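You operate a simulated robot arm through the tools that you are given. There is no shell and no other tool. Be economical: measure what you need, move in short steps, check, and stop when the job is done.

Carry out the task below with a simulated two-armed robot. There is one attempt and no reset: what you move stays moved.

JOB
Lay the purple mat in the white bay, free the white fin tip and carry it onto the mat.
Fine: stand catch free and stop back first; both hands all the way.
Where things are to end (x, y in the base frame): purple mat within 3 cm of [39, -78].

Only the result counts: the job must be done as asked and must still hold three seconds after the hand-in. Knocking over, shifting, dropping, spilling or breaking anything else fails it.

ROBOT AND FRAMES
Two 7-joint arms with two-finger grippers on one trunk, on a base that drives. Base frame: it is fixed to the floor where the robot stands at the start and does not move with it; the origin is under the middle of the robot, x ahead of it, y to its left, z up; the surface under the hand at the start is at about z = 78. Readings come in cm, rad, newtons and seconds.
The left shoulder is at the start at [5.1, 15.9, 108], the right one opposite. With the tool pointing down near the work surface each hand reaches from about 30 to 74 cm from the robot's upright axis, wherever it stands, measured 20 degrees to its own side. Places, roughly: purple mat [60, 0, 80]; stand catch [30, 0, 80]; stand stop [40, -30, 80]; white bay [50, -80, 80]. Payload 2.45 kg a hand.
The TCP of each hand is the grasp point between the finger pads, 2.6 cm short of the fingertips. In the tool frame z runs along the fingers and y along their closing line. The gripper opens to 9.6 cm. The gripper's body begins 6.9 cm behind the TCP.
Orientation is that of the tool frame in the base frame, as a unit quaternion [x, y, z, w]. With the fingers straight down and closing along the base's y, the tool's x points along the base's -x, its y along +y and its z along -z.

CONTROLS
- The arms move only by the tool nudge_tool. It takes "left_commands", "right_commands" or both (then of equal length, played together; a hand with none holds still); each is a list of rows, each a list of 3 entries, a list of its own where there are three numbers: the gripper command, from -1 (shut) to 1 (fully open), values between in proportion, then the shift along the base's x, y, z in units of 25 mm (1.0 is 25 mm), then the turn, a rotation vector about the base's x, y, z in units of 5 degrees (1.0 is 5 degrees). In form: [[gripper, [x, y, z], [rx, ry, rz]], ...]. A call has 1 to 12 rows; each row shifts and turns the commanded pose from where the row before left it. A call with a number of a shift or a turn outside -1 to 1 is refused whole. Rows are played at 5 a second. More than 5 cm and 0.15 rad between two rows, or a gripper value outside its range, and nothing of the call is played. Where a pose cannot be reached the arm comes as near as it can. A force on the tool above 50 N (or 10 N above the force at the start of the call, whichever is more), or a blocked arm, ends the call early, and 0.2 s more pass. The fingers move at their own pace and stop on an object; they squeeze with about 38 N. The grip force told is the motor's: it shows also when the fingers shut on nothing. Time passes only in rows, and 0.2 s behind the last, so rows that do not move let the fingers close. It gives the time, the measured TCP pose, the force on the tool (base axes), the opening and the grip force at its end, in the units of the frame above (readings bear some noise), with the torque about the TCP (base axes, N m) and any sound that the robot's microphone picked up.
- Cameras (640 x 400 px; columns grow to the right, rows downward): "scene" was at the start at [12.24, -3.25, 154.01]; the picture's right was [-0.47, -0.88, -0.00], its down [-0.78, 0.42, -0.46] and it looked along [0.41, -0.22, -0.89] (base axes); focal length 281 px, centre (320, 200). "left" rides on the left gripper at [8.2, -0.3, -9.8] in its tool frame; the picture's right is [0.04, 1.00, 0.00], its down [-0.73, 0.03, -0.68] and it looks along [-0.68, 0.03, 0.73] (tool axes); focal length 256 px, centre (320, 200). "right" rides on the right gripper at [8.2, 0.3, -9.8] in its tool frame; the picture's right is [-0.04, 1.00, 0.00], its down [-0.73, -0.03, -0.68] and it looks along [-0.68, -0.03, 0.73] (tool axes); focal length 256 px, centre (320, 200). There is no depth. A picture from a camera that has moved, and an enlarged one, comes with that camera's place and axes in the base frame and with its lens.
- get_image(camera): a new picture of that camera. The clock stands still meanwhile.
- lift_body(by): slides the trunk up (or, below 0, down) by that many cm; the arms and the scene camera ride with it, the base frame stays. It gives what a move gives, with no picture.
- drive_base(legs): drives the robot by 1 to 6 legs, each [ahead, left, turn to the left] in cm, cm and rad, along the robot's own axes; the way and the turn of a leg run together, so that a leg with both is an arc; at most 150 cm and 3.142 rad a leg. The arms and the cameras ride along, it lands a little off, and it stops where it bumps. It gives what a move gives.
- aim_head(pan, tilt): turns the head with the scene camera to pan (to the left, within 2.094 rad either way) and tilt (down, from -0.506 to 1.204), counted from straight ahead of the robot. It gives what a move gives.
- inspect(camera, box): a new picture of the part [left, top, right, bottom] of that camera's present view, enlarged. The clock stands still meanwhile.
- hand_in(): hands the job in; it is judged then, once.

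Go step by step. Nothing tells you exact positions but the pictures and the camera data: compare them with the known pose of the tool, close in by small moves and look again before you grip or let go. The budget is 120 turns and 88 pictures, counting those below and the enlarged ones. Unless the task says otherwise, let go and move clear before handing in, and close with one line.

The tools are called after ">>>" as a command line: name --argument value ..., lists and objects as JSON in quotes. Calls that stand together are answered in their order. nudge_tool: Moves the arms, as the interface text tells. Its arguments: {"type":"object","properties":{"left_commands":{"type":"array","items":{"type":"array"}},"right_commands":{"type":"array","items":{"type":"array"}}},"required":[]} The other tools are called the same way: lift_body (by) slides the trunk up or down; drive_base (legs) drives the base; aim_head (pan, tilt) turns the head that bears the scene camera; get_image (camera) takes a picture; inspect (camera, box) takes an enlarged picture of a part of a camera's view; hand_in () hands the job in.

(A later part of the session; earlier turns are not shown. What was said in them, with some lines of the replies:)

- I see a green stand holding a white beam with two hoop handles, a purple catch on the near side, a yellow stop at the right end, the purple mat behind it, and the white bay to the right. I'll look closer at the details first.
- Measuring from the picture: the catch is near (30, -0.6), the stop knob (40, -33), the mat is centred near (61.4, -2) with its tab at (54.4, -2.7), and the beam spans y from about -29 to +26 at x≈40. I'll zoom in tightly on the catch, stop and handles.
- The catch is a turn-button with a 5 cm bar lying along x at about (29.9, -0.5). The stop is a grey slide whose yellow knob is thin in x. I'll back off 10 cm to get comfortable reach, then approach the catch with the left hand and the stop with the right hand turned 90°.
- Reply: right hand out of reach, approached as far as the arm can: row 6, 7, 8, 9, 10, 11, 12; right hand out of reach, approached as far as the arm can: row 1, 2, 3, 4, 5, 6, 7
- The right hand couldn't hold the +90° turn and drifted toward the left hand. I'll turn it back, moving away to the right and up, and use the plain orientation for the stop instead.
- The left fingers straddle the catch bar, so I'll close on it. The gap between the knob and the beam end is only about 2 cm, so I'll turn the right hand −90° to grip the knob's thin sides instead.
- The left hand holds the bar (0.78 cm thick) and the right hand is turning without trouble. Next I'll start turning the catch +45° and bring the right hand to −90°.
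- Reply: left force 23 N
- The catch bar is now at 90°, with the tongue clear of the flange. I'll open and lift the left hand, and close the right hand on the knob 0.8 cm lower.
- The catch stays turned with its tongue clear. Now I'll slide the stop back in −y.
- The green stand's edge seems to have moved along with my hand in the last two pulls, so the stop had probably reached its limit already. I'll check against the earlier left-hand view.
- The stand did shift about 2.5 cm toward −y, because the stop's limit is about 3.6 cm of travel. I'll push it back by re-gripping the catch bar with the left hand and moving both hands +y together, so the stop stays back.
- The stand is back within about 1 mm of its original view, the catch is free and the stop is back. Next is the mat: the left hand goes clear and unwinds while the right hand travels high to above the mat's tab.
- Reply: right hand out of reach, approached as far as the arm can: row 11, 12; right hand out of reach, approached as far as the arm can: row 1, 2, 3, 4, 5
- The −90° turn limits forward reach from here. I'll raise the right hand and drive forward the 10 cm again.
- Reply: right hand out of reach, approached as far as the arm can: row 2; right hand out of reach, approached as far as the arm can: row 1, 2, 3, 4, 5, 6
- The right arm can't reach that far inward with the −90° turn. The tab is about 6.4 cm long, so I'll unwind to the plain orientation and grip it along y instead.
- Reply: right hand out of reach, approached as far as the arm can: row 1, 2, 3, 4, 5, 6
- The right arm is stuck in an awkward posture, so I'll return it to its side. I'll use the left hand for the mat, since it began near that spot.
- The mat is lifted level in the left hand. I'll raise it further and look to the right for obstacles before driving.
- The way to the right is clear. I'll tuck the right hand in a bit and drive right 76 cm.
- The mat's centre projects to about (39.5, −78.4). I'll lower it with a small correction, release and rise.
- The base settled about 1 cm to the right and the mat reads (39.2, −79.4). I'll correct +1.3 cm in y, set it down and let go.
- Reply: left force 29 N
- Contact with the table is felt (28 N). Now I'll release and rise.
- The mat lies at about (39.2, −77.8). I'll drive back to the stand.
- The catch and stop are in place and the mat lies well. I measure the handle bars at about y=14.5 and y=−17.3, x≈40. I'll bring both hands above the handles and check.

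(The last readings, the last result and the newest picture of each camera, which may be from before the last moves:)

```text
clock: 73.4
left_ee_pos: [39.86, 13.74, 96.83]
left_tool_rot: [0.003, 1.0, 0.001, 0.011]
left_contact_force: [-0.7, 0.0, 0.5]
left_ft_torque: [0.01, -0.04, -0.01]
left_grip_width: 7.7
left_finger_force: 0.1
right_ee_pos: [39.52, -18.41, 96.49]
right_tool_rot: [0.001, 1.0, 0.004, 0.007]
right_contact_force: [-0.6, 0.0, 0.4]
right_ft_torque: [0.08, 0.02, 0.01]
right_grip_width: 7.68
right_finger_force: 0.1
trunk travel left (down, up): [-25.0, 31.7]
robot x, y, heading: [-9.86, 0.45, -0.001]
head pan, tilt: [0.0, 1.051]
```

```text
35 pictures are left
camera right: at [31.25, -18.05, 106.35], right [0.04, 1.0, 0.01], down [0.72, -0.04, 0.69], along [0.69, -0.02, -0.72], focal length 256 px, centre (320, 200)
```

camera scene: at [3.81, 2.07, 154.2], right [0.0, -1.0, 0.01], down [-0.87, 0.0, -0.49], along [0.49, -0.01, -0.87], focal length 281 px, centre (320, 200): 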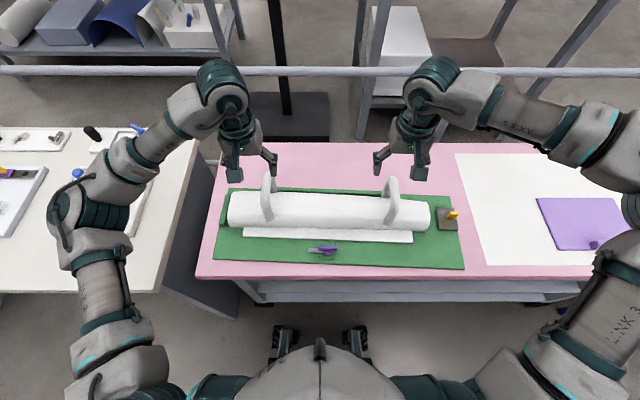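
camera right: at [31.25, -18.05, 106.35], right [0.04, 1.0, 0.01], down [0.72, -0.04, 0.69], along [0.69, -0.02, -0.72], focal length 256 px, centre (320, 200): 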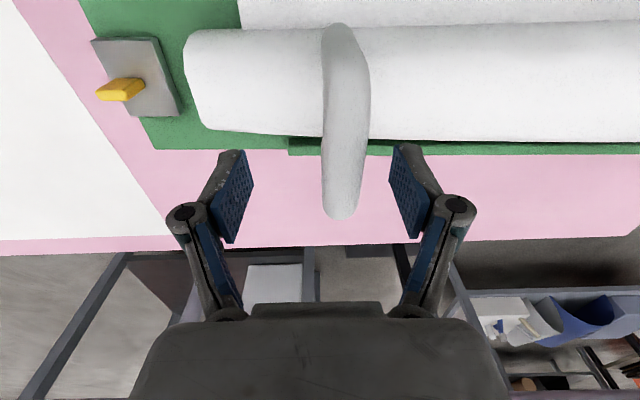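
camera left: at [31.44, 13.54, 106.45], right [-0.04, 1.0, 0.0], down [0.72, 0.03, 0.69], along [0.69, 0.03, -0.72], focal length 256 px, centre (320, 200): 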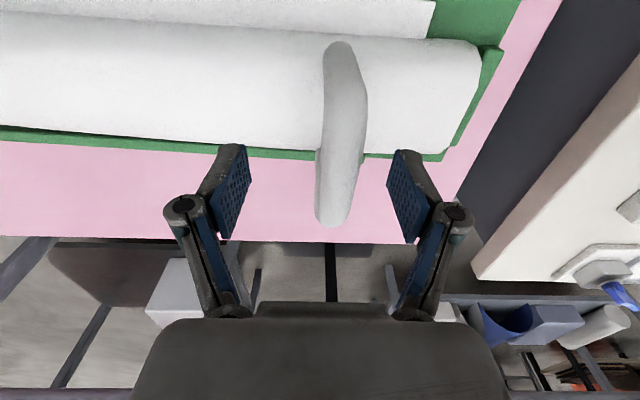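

>>> nudge_tool --left_commands '[[0.6, [0, 0.25, 0], [0, 0, 0]], [0.6, [0, 0.25, 0], [0, 0, 0]], [0.6, [0, 0, -0.4], [0, 0, 0]], [0.6, [0, 0, -0.4], [0, 0, 0]], [0.6, [0, 0, 0], [0, 0, 0]], [0.6, [0, 0, 0], [0, 0, 0]]]' --right_commands '[[0.6, [0, 0.3, 0], [0, 0, 0]], [0.6, [0, 0.3, 0], [0, 0, 0]], [0.6, [0, 0, -0.4], [0, 0, 0]], [0.6, [0, 0, -0.4], [0, 0, 0]], [0.6, [0, 0, 0], [0, 0, 0]], [0.6, [0, 0, 0], [0, 0, 0]]]'

>>> get_image --camera "left"

>>> get_image --camera "right"

>>> inspect --camera "scene" --box '[200, 120, 470, 280]'

```text
clock: 74.8
left_ee_pos: [39.78, 16.05, 94.66]
left_tool_rot: [0.001, 1.0, -0.003, 0.01]
left_contact_force: [1.0, 0.3, -0.3]
left_ft_torque: [0.01, -0.04, -0.02]
left_grip_width: 7.68
left_finger_force: 0.1
right_ee_pos: [39.65, -16.04, 94.53]
right_tool_rot: [0.0, 1.0, 0.0, 0.006]
right_contact_force: [-0.8, 0.4, -0.1]
right_ft_torque: [-0.03, -0.03, 0.03]
right_grip_width: 7.67
right_finger_force: 0.0
trunk travel left (down, up): [-25.0, 31.7]
robot x, y, heading: [-9.86, 1.0, 0.001]
head pan, tilt: [0.0, 1.051]
```

```text
34 pictures are left
camera left: at [31.45, 15.76, 104.33], right [-0.04, 1.0, -0.01], down [0.72, 0.03, 0.69], along [0.69, 0.02, -0.72], focal length 256 px, centre (320, 200)
```

left: 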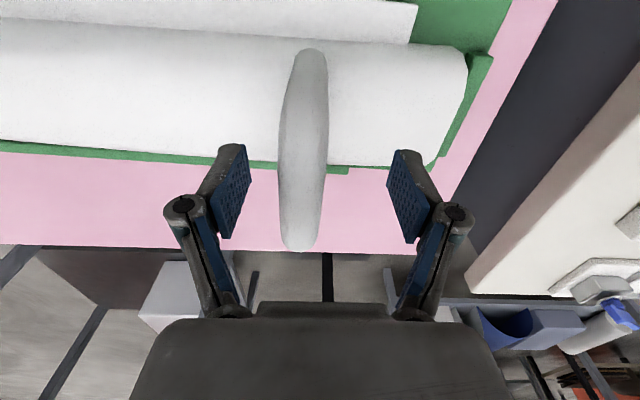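

```text
33 pictures are left
camera right: at [31.3, -15.68, 104.44], right [0.04, 1.0, 0.0], down [0.72, -0.03, 0.69], along [0.69, -0.03, -0.72], focal length 256 px, centre (320, 200)
```

right: 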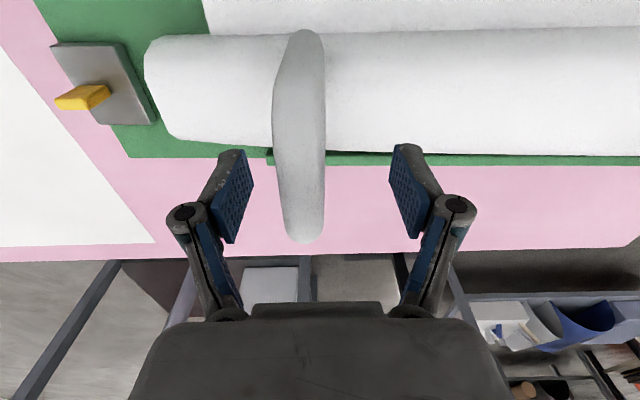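

```text
2.37 times, centred on (335, 200) of scene
camera zoom: at [3.53, 1.3, 154.24], right [0.0, -1.0, 0.0], down [-0.87, 0.0, -0.49], along [0.49, 0.0, -0.87], focal length 666 px, centre (284, 200)
```

zoom: 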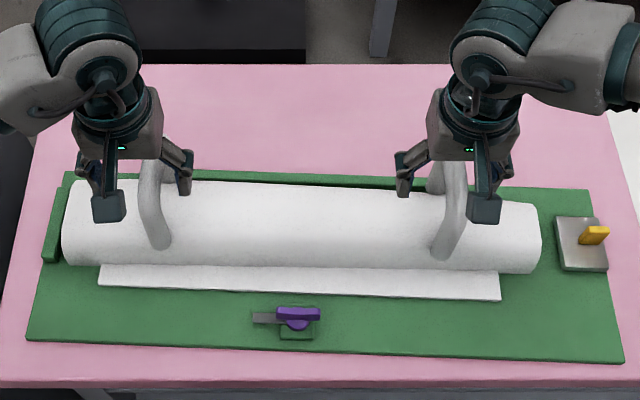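

>>> nudge_tool --left_commands '[[0.6, [0, -0.2, -0.1], [0, 0, 0]], [0.6, [0, 0, 0], [0, 0, 0]], [0.6, [0, 0, 0], [0, 0, 0]], [0.6, [0, 0, 0], [0, 0, 0]]]' --right_commands '[[0.6, [0, -0.2, -0.1], [0, 0, 0]], [0.6, [0, 0, 0], [0, 0, 0]], [0.6, [0, 0, 0], [0, 0, 0]], [0.6, [0, 0, 0], [0, 0, 0]]]'

>>> get_image --camera "left"

>>> get_image --camera "right"

```text
clock: 75.8
left_ee_pos: [39.79, 15.34, 94.46]
left_tool_rot: [0.001, 1.0, -0.002, 0.01]
left_contact_force: [0.3, 0.0, 1.2]
left_ft_torque: [-0.04, 0.02, 0.0]
left_grip_width: 7.69
left_finger_force: 0.2
right_ee_pos: [39.62, -16.66, 94.29]
right_tool_rot: [0.001, 1.0, 0.001, 0.007]
right_contact_force: [-1.3, -0.1, 0.0]
right_ft_torque: [-0.02, 0.0, 0.01]
right_grip_width: 7.69
right_finger_force: 0.0
trunk travel left (down, up): [-25.0, 31.7]
robot x, y, heading: [-9.86, 0.56, 0.004]
head pan, tilt: [0.0, 1.051]
```

```text
31 pictures are left
camera left: at [31.43, 15.06, 104.08], right [-0.04, 1.0, 0.0], down [0.72, 0.03, 0.69], along [0.69, 0.02, -0.72], focal length 256 px, centre (320, 200)
```

left: 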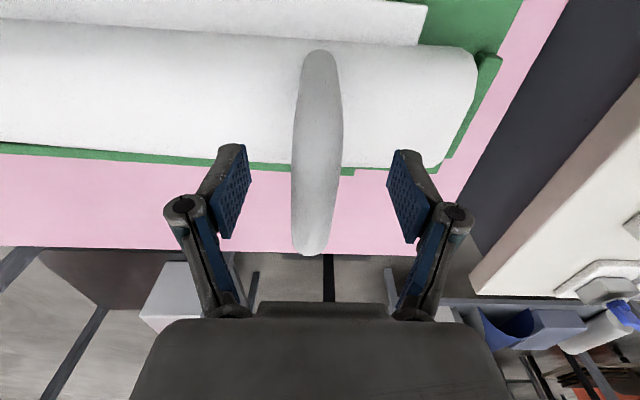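

```text
30 pictures are left
camera right: at [31.31, -16.39, 104.17], right [0.04, 1.0, 0.0], down [0.72, -0.03, 0.69], along [0.69, -0.03, -0.72], focal length 256 px, centre (320, 200)
```

right: 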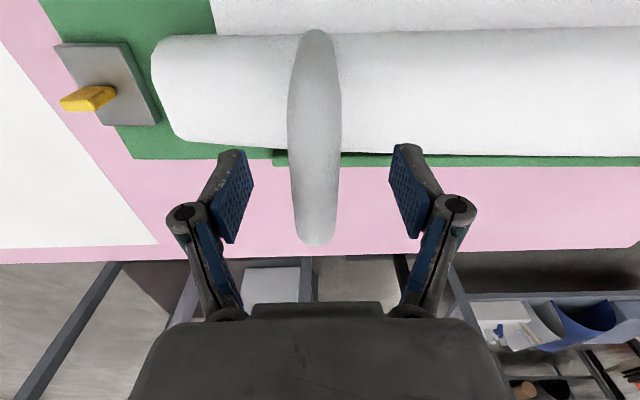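

Both bars are centred between the pads. I'll close both hands gently.

>>> nudge_tool --left_commands '[[-0.2, [0, 0, 0], [0, 0, 0]], [-1, [0, 0, 0], [0, 0, 0]], [-1, [0, 0, 0], [0, 0, 0]], [-1, [0, 0, 0], [0, 0, 0]]]' --right_commands '[[-0.2, [0, 0, 0], [0, 0, 0]], [-1, [0, 0, 0], [0, 0, 0]], [-1, [0, 0, 0], [0, 0, 0]], [-1, [0, 0, 0], [0, 0, 0]]]'

>>> inspect --camera "scene" --box '[200, 120, 470, 280]'

```text
clock: 76.8
left_ee_pos: [39.68, 15.15, 94.41]
left_tool_rot: [0.002, 1.0, -0.001, 0.01]
left_contact_force: [-5.6, -0.7, 3.5]
left_ft_torque: [-0.03, -0.09, -1.03]
left_grip_width: 2.28
left_finger_force: 37.5
right_ee_pos: [39.72, -16.82, 94.27]
right_tool_rot: [0.002, 1.0, 0.001, 0.008]
right_contact_force: [6.0, 0.7, -0.1]
right_ft_torque: [0.03, 0.07, -1.02]
right_grip_width: 2.28
right_finger_force: 37.5
trunk travel left (down, up): [-25.0, 31.7]
robot x, y, heading: [-9.69, 0.73, -0.002]
head pan, tilt: [0.0, 1.051]
```

```text
2.37 times, centred on (335, 200) of scene
camera zoom: at [3.51, 0.91, 154.24], right [0.0, -1.0, 0.0], down [-0.87, 0.0, -0.49], along [0.49, 0.0, -0.87], focal length 666 px, centre (284, 200)
```

zoom: 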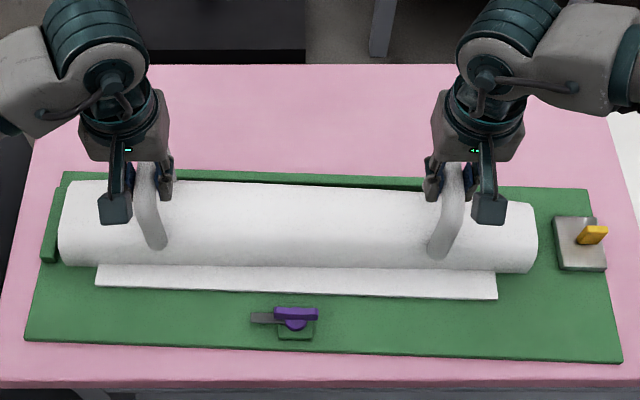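

Both hands hold (2.28 cm bars). I'll lift slowly together.

>>> nudge_tool --left_commands '[[-1, [0, 0, 0.2], [0, 0, 0]], [-1, [0, 0, 0.2], [0, 0, 0]], [-1, [0, 0, 0.3], [0, 0, 0]], [-1, [0, 0, 0.3], [0, 0, 0]], [-1, [0, 0, 0], [0, 0, 0]]]' --right_commands '[[-1, [0, 0, 0.2], [0, 0, 0]], [-1, [0, 0, 0.2], [0, 0, 0]], [-1, [0, 0, 0.3], [0, 0, 0]], [-1, [0, 0, 0.3], [0, 0, 0]], [-1, [0, 0, 0], [0, 0, 0]]]'

>>> inspect --camera "scene" --box '[200, 120, 470, 280]'

```text
clock: 78.0
left_ee_pos: [39.83, 15.26, 96.94]
left_tool_rot: [0.001, 1.0, 0.0, 0.009]
left_contact_force: [-5.6, -1.5, -4.3]
left_ft_torque: [0.07, 0.22, -0.97]
left_grip_width: 2.31
left_finger_force: 37.9
right_ee_pos: [39.72, -16.72, 96.77]
right_tool_rot: [0.0, 1.0, 0.0, 0.008]
right_contact_force: [5.8, 0.8, -3.9]
right_ft_torque: [0.01, -0.1, -0.93]
right_grip_width: 2.3
right_finger_force: 37.8
trunk travel left (down, up): [-25.0, 31.7]
robot x, y, heading: [-10.0, 0.64, -0.005]
head pan, tilt: [0.0, 1.051]
```

```text
2.37 times, centred on (335, 200) of scene
camera zoom: at [3.68, 0.96, 154.21], right [0.0, -1.0, 0.0], down [-0.87, 0.0, -0.49], along [0.49, 0.0, -0.87], focal length 666 px, centre (284, 200)
```

zoom: 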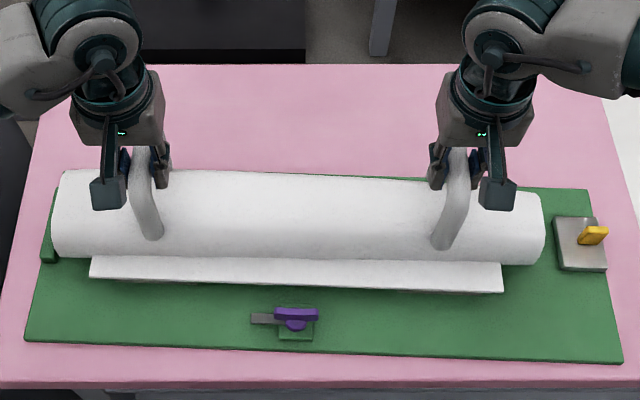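

The beam is free and light, and the stand didn't move. I'll lift 7.5 cm more, then drive right.

>>> nudge_tool --left_commands '[[-1, [0, 0, 0.5], [0, 0, 0]], [-1, [0, 0, 0.5], [0, 0, 0]], [-1, [0, 0, 0.5], [0, 0, 0]], [-1, [0, 0, 0.5], [0, 0, 0]], [-1, [0, 0, 0.5], [0, 0, 0]], [-1, [0, 0, 0.5], [0, 0, 0]]]' --right_commands '[[-1, [0, 0, 0.5], [0, 0, 0]], [-1, [0, 0, 0.5], [0, 0, 0]], [-1, [0, 0, 0.5], [0, 0, 0]], [-1, [0, 0, 0.5], [0, 0, 0]], [-1, [0, 0, 0.5], [0, 0, 0]], [-1, [0, 0, 0.5], [0, 0, 0]]]'

>>> drive_base --legs '[[0, -20, 0], [0, -36, 0], [0, -20, 0]]'

>>> get_image --camera "scene"

```text
clock: 79.4
left_ee_pos: [39.68, 15.2, 104.46]
left_tool_rot: [0.002, 1.0, -0.002, 0.01]
left_contact_force: [-5.9, 2.7, -3.9]
left_ft_torque: [-0.06, -0.02, -0.9]
left_grip_width: 2.3
left_finger_force: 38.1
right_ee_pos: [39.58, -16.92, 104.21]
right_tool_rot: [0.001, 1.0, 0.001, 0.007]
right_contact_force: [5.4, -2.7, -2.9]
right_ft_torque: [-0.01, 0.07, -1.11]
right_grip_width: 2.28
right_finger_force: 37.6
trunk travel left (down, up): [-25.0, 31.7]
robot x, y, heading: [-9.79, 0.93, 0.004]
head pan, tilt: [0.0, 1.051]
```

```text
clock: 84.2
left_ee_pos: [39.49, -61.96, 104.61]
left_tool_rot: [0.003, 1.0, 0.003, 0.01]
left_contact_force: [-4.2, 3.8, -4.3]
left_ft_torque: [0.15, 0.16, -0.74]
left_grip_width: 2.31
left_finger_force: 37.9
right_ee_pos: [39.38, -94.14, 104.1]
right_tool_rot: [0.002, 1.0, 0.005, 0.007]
right_contact_force: [4.9, -6.1, -3.3]
right_ft_torque: [-0.02, -0.13, -0.76]
right_grip_width: 2.32
right_finger_force: 38.2
trunk travel left (down, up): [-25.0, 31.7]
robot x, y, heading: [-10.11, -75.6, -0.006]
head pan, tilt: [0.0, 1.051]
```

```text
27 pictures are left
camera scene: at [3.34, -76.67, 154.21], right [0.0, -1.0, -0.01], down [-0.87, 0.01, -0.49], along [0.49, 0.0, -0.87], focal length 281 px, centre (320, 200)
```

scene: 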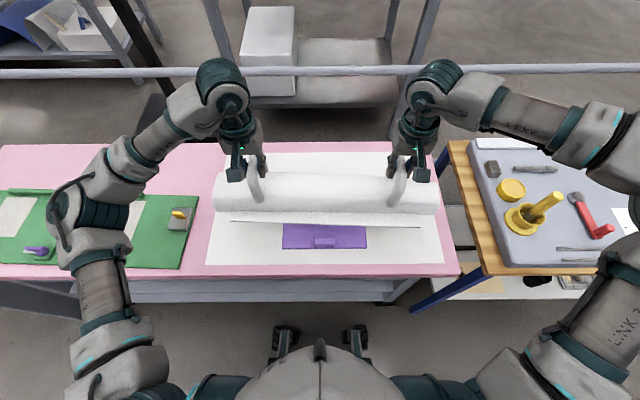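

The beam is centred at y≈−78 over the mat. I'll shift it +1.5 cm in x to clear the mat's tab and lower it in part.

>>> nudge_tool --left_commands '[[-1, [0.2, 0, -0.3], [0, 0, 0]], [-1, [0.2, 0, -0.4], [0, 0, 0]], [-1, [0.2, 0, -0.5], [0, 0, 0]], [-1, [0.1, 0, -0.5], [0, 0, 0]], [-1, [0, 0, -0.5], [0, 0, 0]], [-1, [0, 0, -0.4], [0, 0, 0]], [-1, [0, 0, 0], [0, 0, 0]]]' --right_commands '[[-1, [0.2, 0, -0.3], [0, 0, 0]], [-1, [0.2, 0, -0.4], [0, 0, 0]], [-1, [0.2, 0, -0.5], [0, 0, 0]], [-1, [0.1, 0, -0.5], [0, 0, 0]], [-1, [0, 0, -0.5], [0, 0, 0]], [-1, [0, 0, -0.4], [0, 0, 0]], [-1, [0, 0, 0], [0, 0, 0]]]'

>>> inspect --camera "scene" --box '[190, 130, 460, 290]'

>>> get_image --camera "left"

```text
clock: 85.8
left_ee_pos: [40.91, -61.59, 98.18]
left_tool_rot: [0.002, 1.0, -0.001, 0.012]
left_contact_force: [-5.2, 7.6, -3.9]
left_ft_torque: [0.11, 0.18, -0.92]
left_grip_width: 2.3
left_finger_force: 38.0
right_ee_pos: [40.63, -93.54, 97.94]
right_tool_rot: [0.003, 1.0, 0.001, 0.01]
right_contact_force: [5.7, -7.5, -2.1]
right_ft_torque: [0.02, -0.12, -0.93]
right_grip_width: 2.3
right_finger_force: 37.8
trunk travel left (down, up): [-25.0, 31.7]
robot x, y, heading: [-10.23, -75.71, -0.009]
head pan, tilt: [0.0, 1.051]
```

```text
2.37 times, centred on (325, 210) of scene
camera zoom: at [3.35, -75.82, 154.22], right [0.0, -1.0, 0.0], down [-0.87, 0.0, -0.49], along [0.49, 0.0, -0.87], focal length 666 px, centre (308, 176)
```

zoom: 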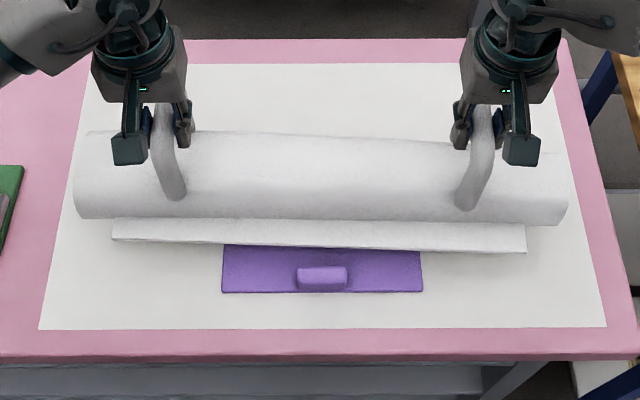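

```text
25 pictures are left
camera left: at [32.5, -61.71, 107.81], right [-0.04, 1.0, 0.0], down [0.72, 0.03, 0.7], along [0.7, 0.02, -0.72], focal length 256 px, centre (320, 200)
```

left: 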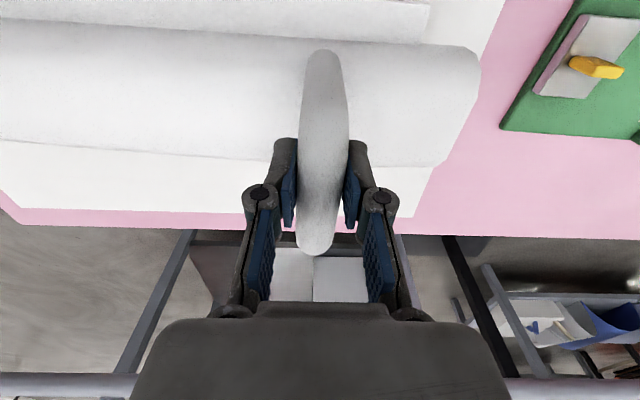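

>>> nudge_tool --left_commands '[[-1, [0, 0, -0.4], [0, 0, 0]], [-1, [0, 0, -0.4], [0, 0, 0]], [-1, [0, 0, -0.4], [0, 0, 0]], [-1, [0, 0, -0.15], [0, 0, 0]], [-1, [0, 0, 0], [0, 0, 0]]]' --right_commands '[[-1, [0, 0, -0.4], [0, 0, 0]], [-1, [0, 0, -0.4], [0, 0, 0]], [-1, [0, 0, -0.4], [0, 0, 0]], [-1, [0, 0, -0.15], [0, 0, 0]], [-1, [0, 0, 0], [0, 0, 0]]]'

```text
clock: 87.0
left_ee_pos: [40.85, -61.39, 94.81]
left_tool_rot: [0.002, 1.0, -0.001, 0.013]
left_contact_force: [-5.4, 9.8, -3.3]
left_ft_torque: [0.01, -0.01, -0.93]
left_grip_width: 2.31
left_finger_force: 38.0
right_ee_pos: [40.64, -93.34, 94.63]
right_tool_rot: [0.002, 1.0, 0.001, 0.008]
right_contact_force: [5.4, -8.4, -3.2]
right_ft_torque: [-0.07, 0.07, -0.91]
right_grip_width: 2.28
right_finger_force: 37.7
trunk travel left (down, up): [-25.0, 31.7]
robot x, y, heading: [-10.24, -75.73, -0.005]
head pan, tilt: [0.0, 1.051]
```

>>> nudge_tool --left_commands '[[-1, [0, 0, -0.1], [0, 0, 0]], [-1, [0, 0, -0.1], [0, 0, 0]], [-1, [0, 0, -0.1], [0, 0, 0]], [-1, [0, 0, 0], [0, 0, 0]]]' --right_commands '[[-1, [0, 0, -0.1], [0, 0, 0]], [-1, [0, 0, -0.1], [0, 0, 0]], [-1, [0, 0, -0.1], [0, 0, 0]], [-1, [0, 0, 0], [0, 0, 0]]]'

>>> inspect --camera "scene" --box '[190, 130, 460, 290]'

```text
clock: 88.0
left_ee_pos: [40.74, -61.28, 94.3]
left_tool_rot: [0.003, 1.0, -0.002, 0.014]
left_contact_force: [-3.8, 8.4, 12.7]
left_ft_torque: [0.17, 0.45, -0.94]
left_grip_width: 2.29
left_finger_force: 37.7
right_ee_pos: [40.63, -93.32, 94.13]
right_tool_rot: [0.003, 1.0, 0.001, 0.011]
right_contact_force: [9.0, -7.6, 8.5]
right_ft_torque: [0.12, 0.37, -0.96]
right_grip_width: 2.25
right_finger_force: 37.6
trunk travel left (down, up): [-25.0, 31.7]
robot x, y, heading: [-10.05, -75.73, -0.007]
head pan, tilt: [0.0, 1.051]
```

```text
2.37 times, centred on (325, 210) of scene
camera zoom: at [3.0, -75.6, 154.31], right [0.0, -1.0, 0.0], down [-0.87, 0.0, -0.49], along [0.49, 0.0, -0.87], focal length 666 px, centre (308, 176)
```

zoom: 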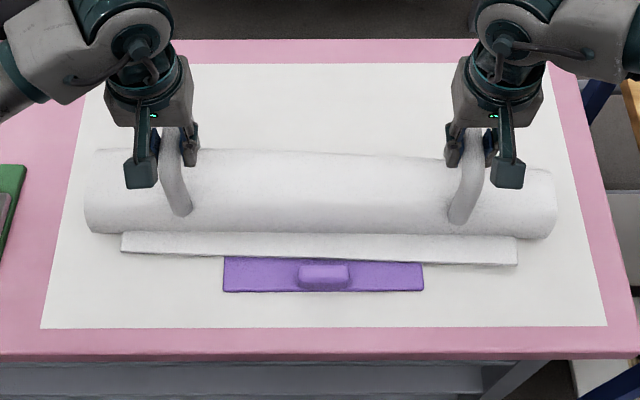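

The beam has touched down evenly on the mat, clear of the tab. I'll relax slightly, open both hands and rise straight up.

>>> nudge_tool --left_commands '[[-1, [0, 0, 0.06], [0, 0, 0]], [0, [0, 0, 0], [0, 0, 0]], [0, [0, 0, 0], [0, 0, 0]], [0, [0, 0, 0], [0, 0, 0]]]' --right_commands '[[-1, [0, 0, 0.06], [0, 0, 0]], [0, [0, 0, 0], [0, 0, 0]], [0, [0, 0, 0], [0, 0, 0]], [0, [0, 0, 0], [0, 0, 0]]]'

>>> get_image --camera "left"

>>> get_image --camera "right"

```text
clock: 89.0
left_ee_pos: [40.89, -61.25, 94.04]
left_tool_rot: [0.002, 1.0, -0.001, 0.013]
left_contact_force: [-0.2, 0.1, -0.1]
left_ft_torque: [0.0, -0.01, -0.02]
left_grip_width: 4.79
left_finger_force: 0.0
right_ee_pos: [40.71, -93.37, 93.91]
right_tool_rot: [0.002, 1.0, 0.0, 0.009]
right_contact_force: [0.1, -1.0, 0.0]
right_ft_torque: [-0.01, 0.02, -0.01]
right_grip_width: 4.79
right_finger_force: 0.1
trunk travel left (down, up): [-25.0, 31.7]
robot x, y, heading: [-10.11, -76.12, -0.007]
head pan, tilt: [0.0, 1.051]
```

```text
23 pictures are left
camera left: at [32.5, -61.51, 103.75], right [-0.04, 1.0, 0.0], down [0.72, 0.03, 0.7], along [0.7, 0.02, -0.72], focal length 256 px, centre (320, 200)
```

left: 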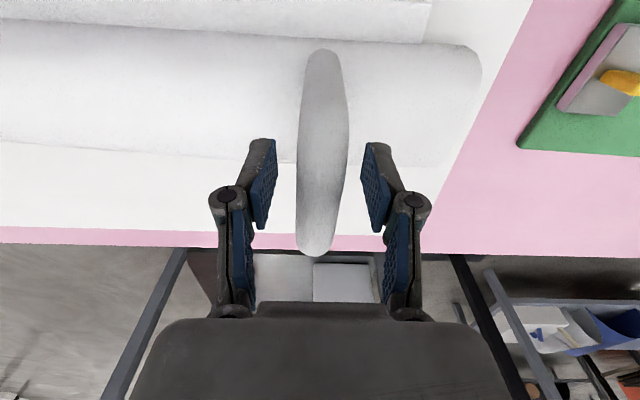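

```text
22 pictures are left
camera right: at [32.34, -92.95, 103.84], right [0.05, 1.0, 0.0], down [0.72, -0.03, 0.69], along [0.69, -0.03, -0.72], focal length 256 px, centre (320, 200)
```

right: 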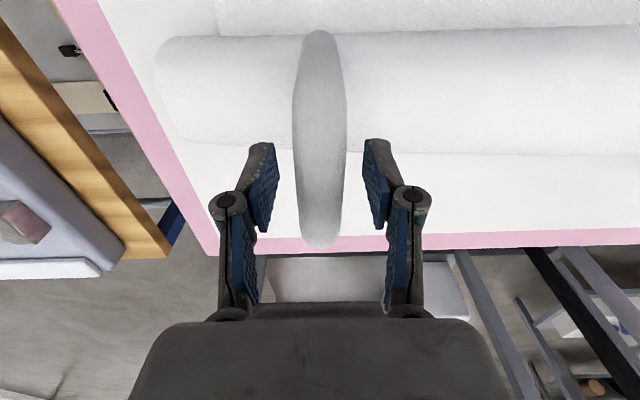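

>>> nudge_tool --left_commands '[[0.7, [0, 0, 0], [0, 0, 0]], [0.7, [0, 0, 0.3], [0, 0, 0]], [0.7, [0, 0, 0.6], [0, 0, 0]], [0.7, [0, 0, 0.8], [0, 0, 0]], [0.7, [0, 0, 0.8], [0, 0, 0]], [0.7, [0, 0, 0.8], [0, 0, 0]], [0.7, [0, 0, 0.8], [0, 0, 0]], [0.7, [0, 0, 0.8], [0, 0, 0]]]' --right_commands '[[0.7, [0, 0, 0], [0, 0, 0]], [0.7, [0, 0, 0.3], [0, 0, 0]], [0.7, [0, 0, 0.6], [0, 0, 0]], [0.7, [0, 0, 0.8], [0, 0, 0]], [0.7, [0, 0, 0.8], [0, 0, 0]], [0.7, [0, 0, 0.8], [0, 0, 0]], [0.7, [0, 0, 0.8], [0, 0, 0]], [0.7, [0, 0, 0.8], [0, 0, 0]]]'

>>> get_image --camera "scene"

>>> inspect --camera "scene" --box '[190, 130, 460, 290]'

```text
clock: 90.8
left_ee_pos: [40.78, -61.41, 106.46]
left_tool_rot: [0.003, 1.0, -0.002, 0.012]
left_contact_force: [-0.3, 0.0, -0.6]
left_ft_torque: [0.0, -0.02, 0.02]
left_grip_width: 8.16
left_finger_force: 0.0
right_ee_pos: [40.51, -93.38, 106.32]
right_tool_rot: [0.002, 1.0, 0.001, 0.009]
right_contact_force: [-0.2, -0.9, 0.2]
right_ft_torque: [0.01, 0.01, 0.04]
right_grip_width: 8.16
right_finger_force: 0.1
trunk travel left (down, up): [-25.0, 31.7]
robot x, y, heading: [-10.33, -75.26, -0.005]
head pan, tilt: [0.0, 1.051]
```

```text
21 pictures are left
camera scene: at [3.13, -75.63, 154.25], right [0.0, -1.0, 0.0], down [-0.87, 0.0, -0.49], along [0.49, 0.0, -0.87], focal length 281 px, centre (320, 200)
```

scene: 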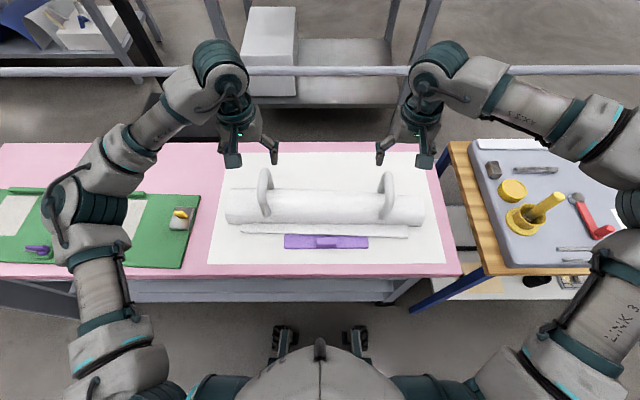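

```text
2.37 times, centred on (325, 210) of scene
camera zoom: at [3.13, -75.63, 154.25], right [0.0, -1.0, 0.0], down [-0.87, 0.0, -0.49], along [0.49, 0.0, -0.87], focal length 666 px, centre (308, 176)
```

zoom: 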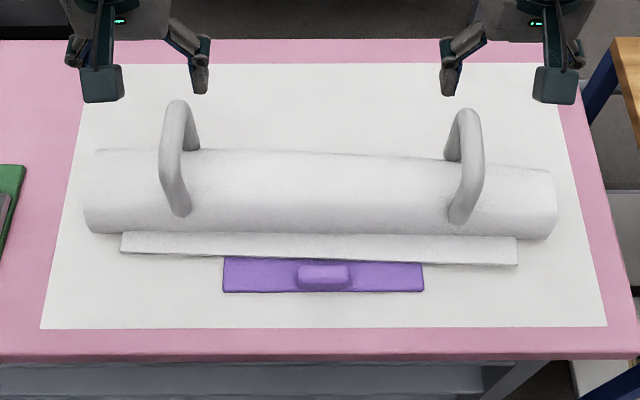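

The beam rests level on the mat in the bay, both hands are clear, the catch is turned free, the stop is back and the stand is in its place. I'm handing in now.

>>> hand_in

```text
The job is handed in.
```

I laid the purple mat in the white bay at about (39, −77.7). With the stand catch freed and the stop back, I carried the fin tip onto the mat with both hands and let go. While pulling the stop back I dragged the stand about 2.5 cm. I pushed it back to within about 1 mm of its original camera view before going on.
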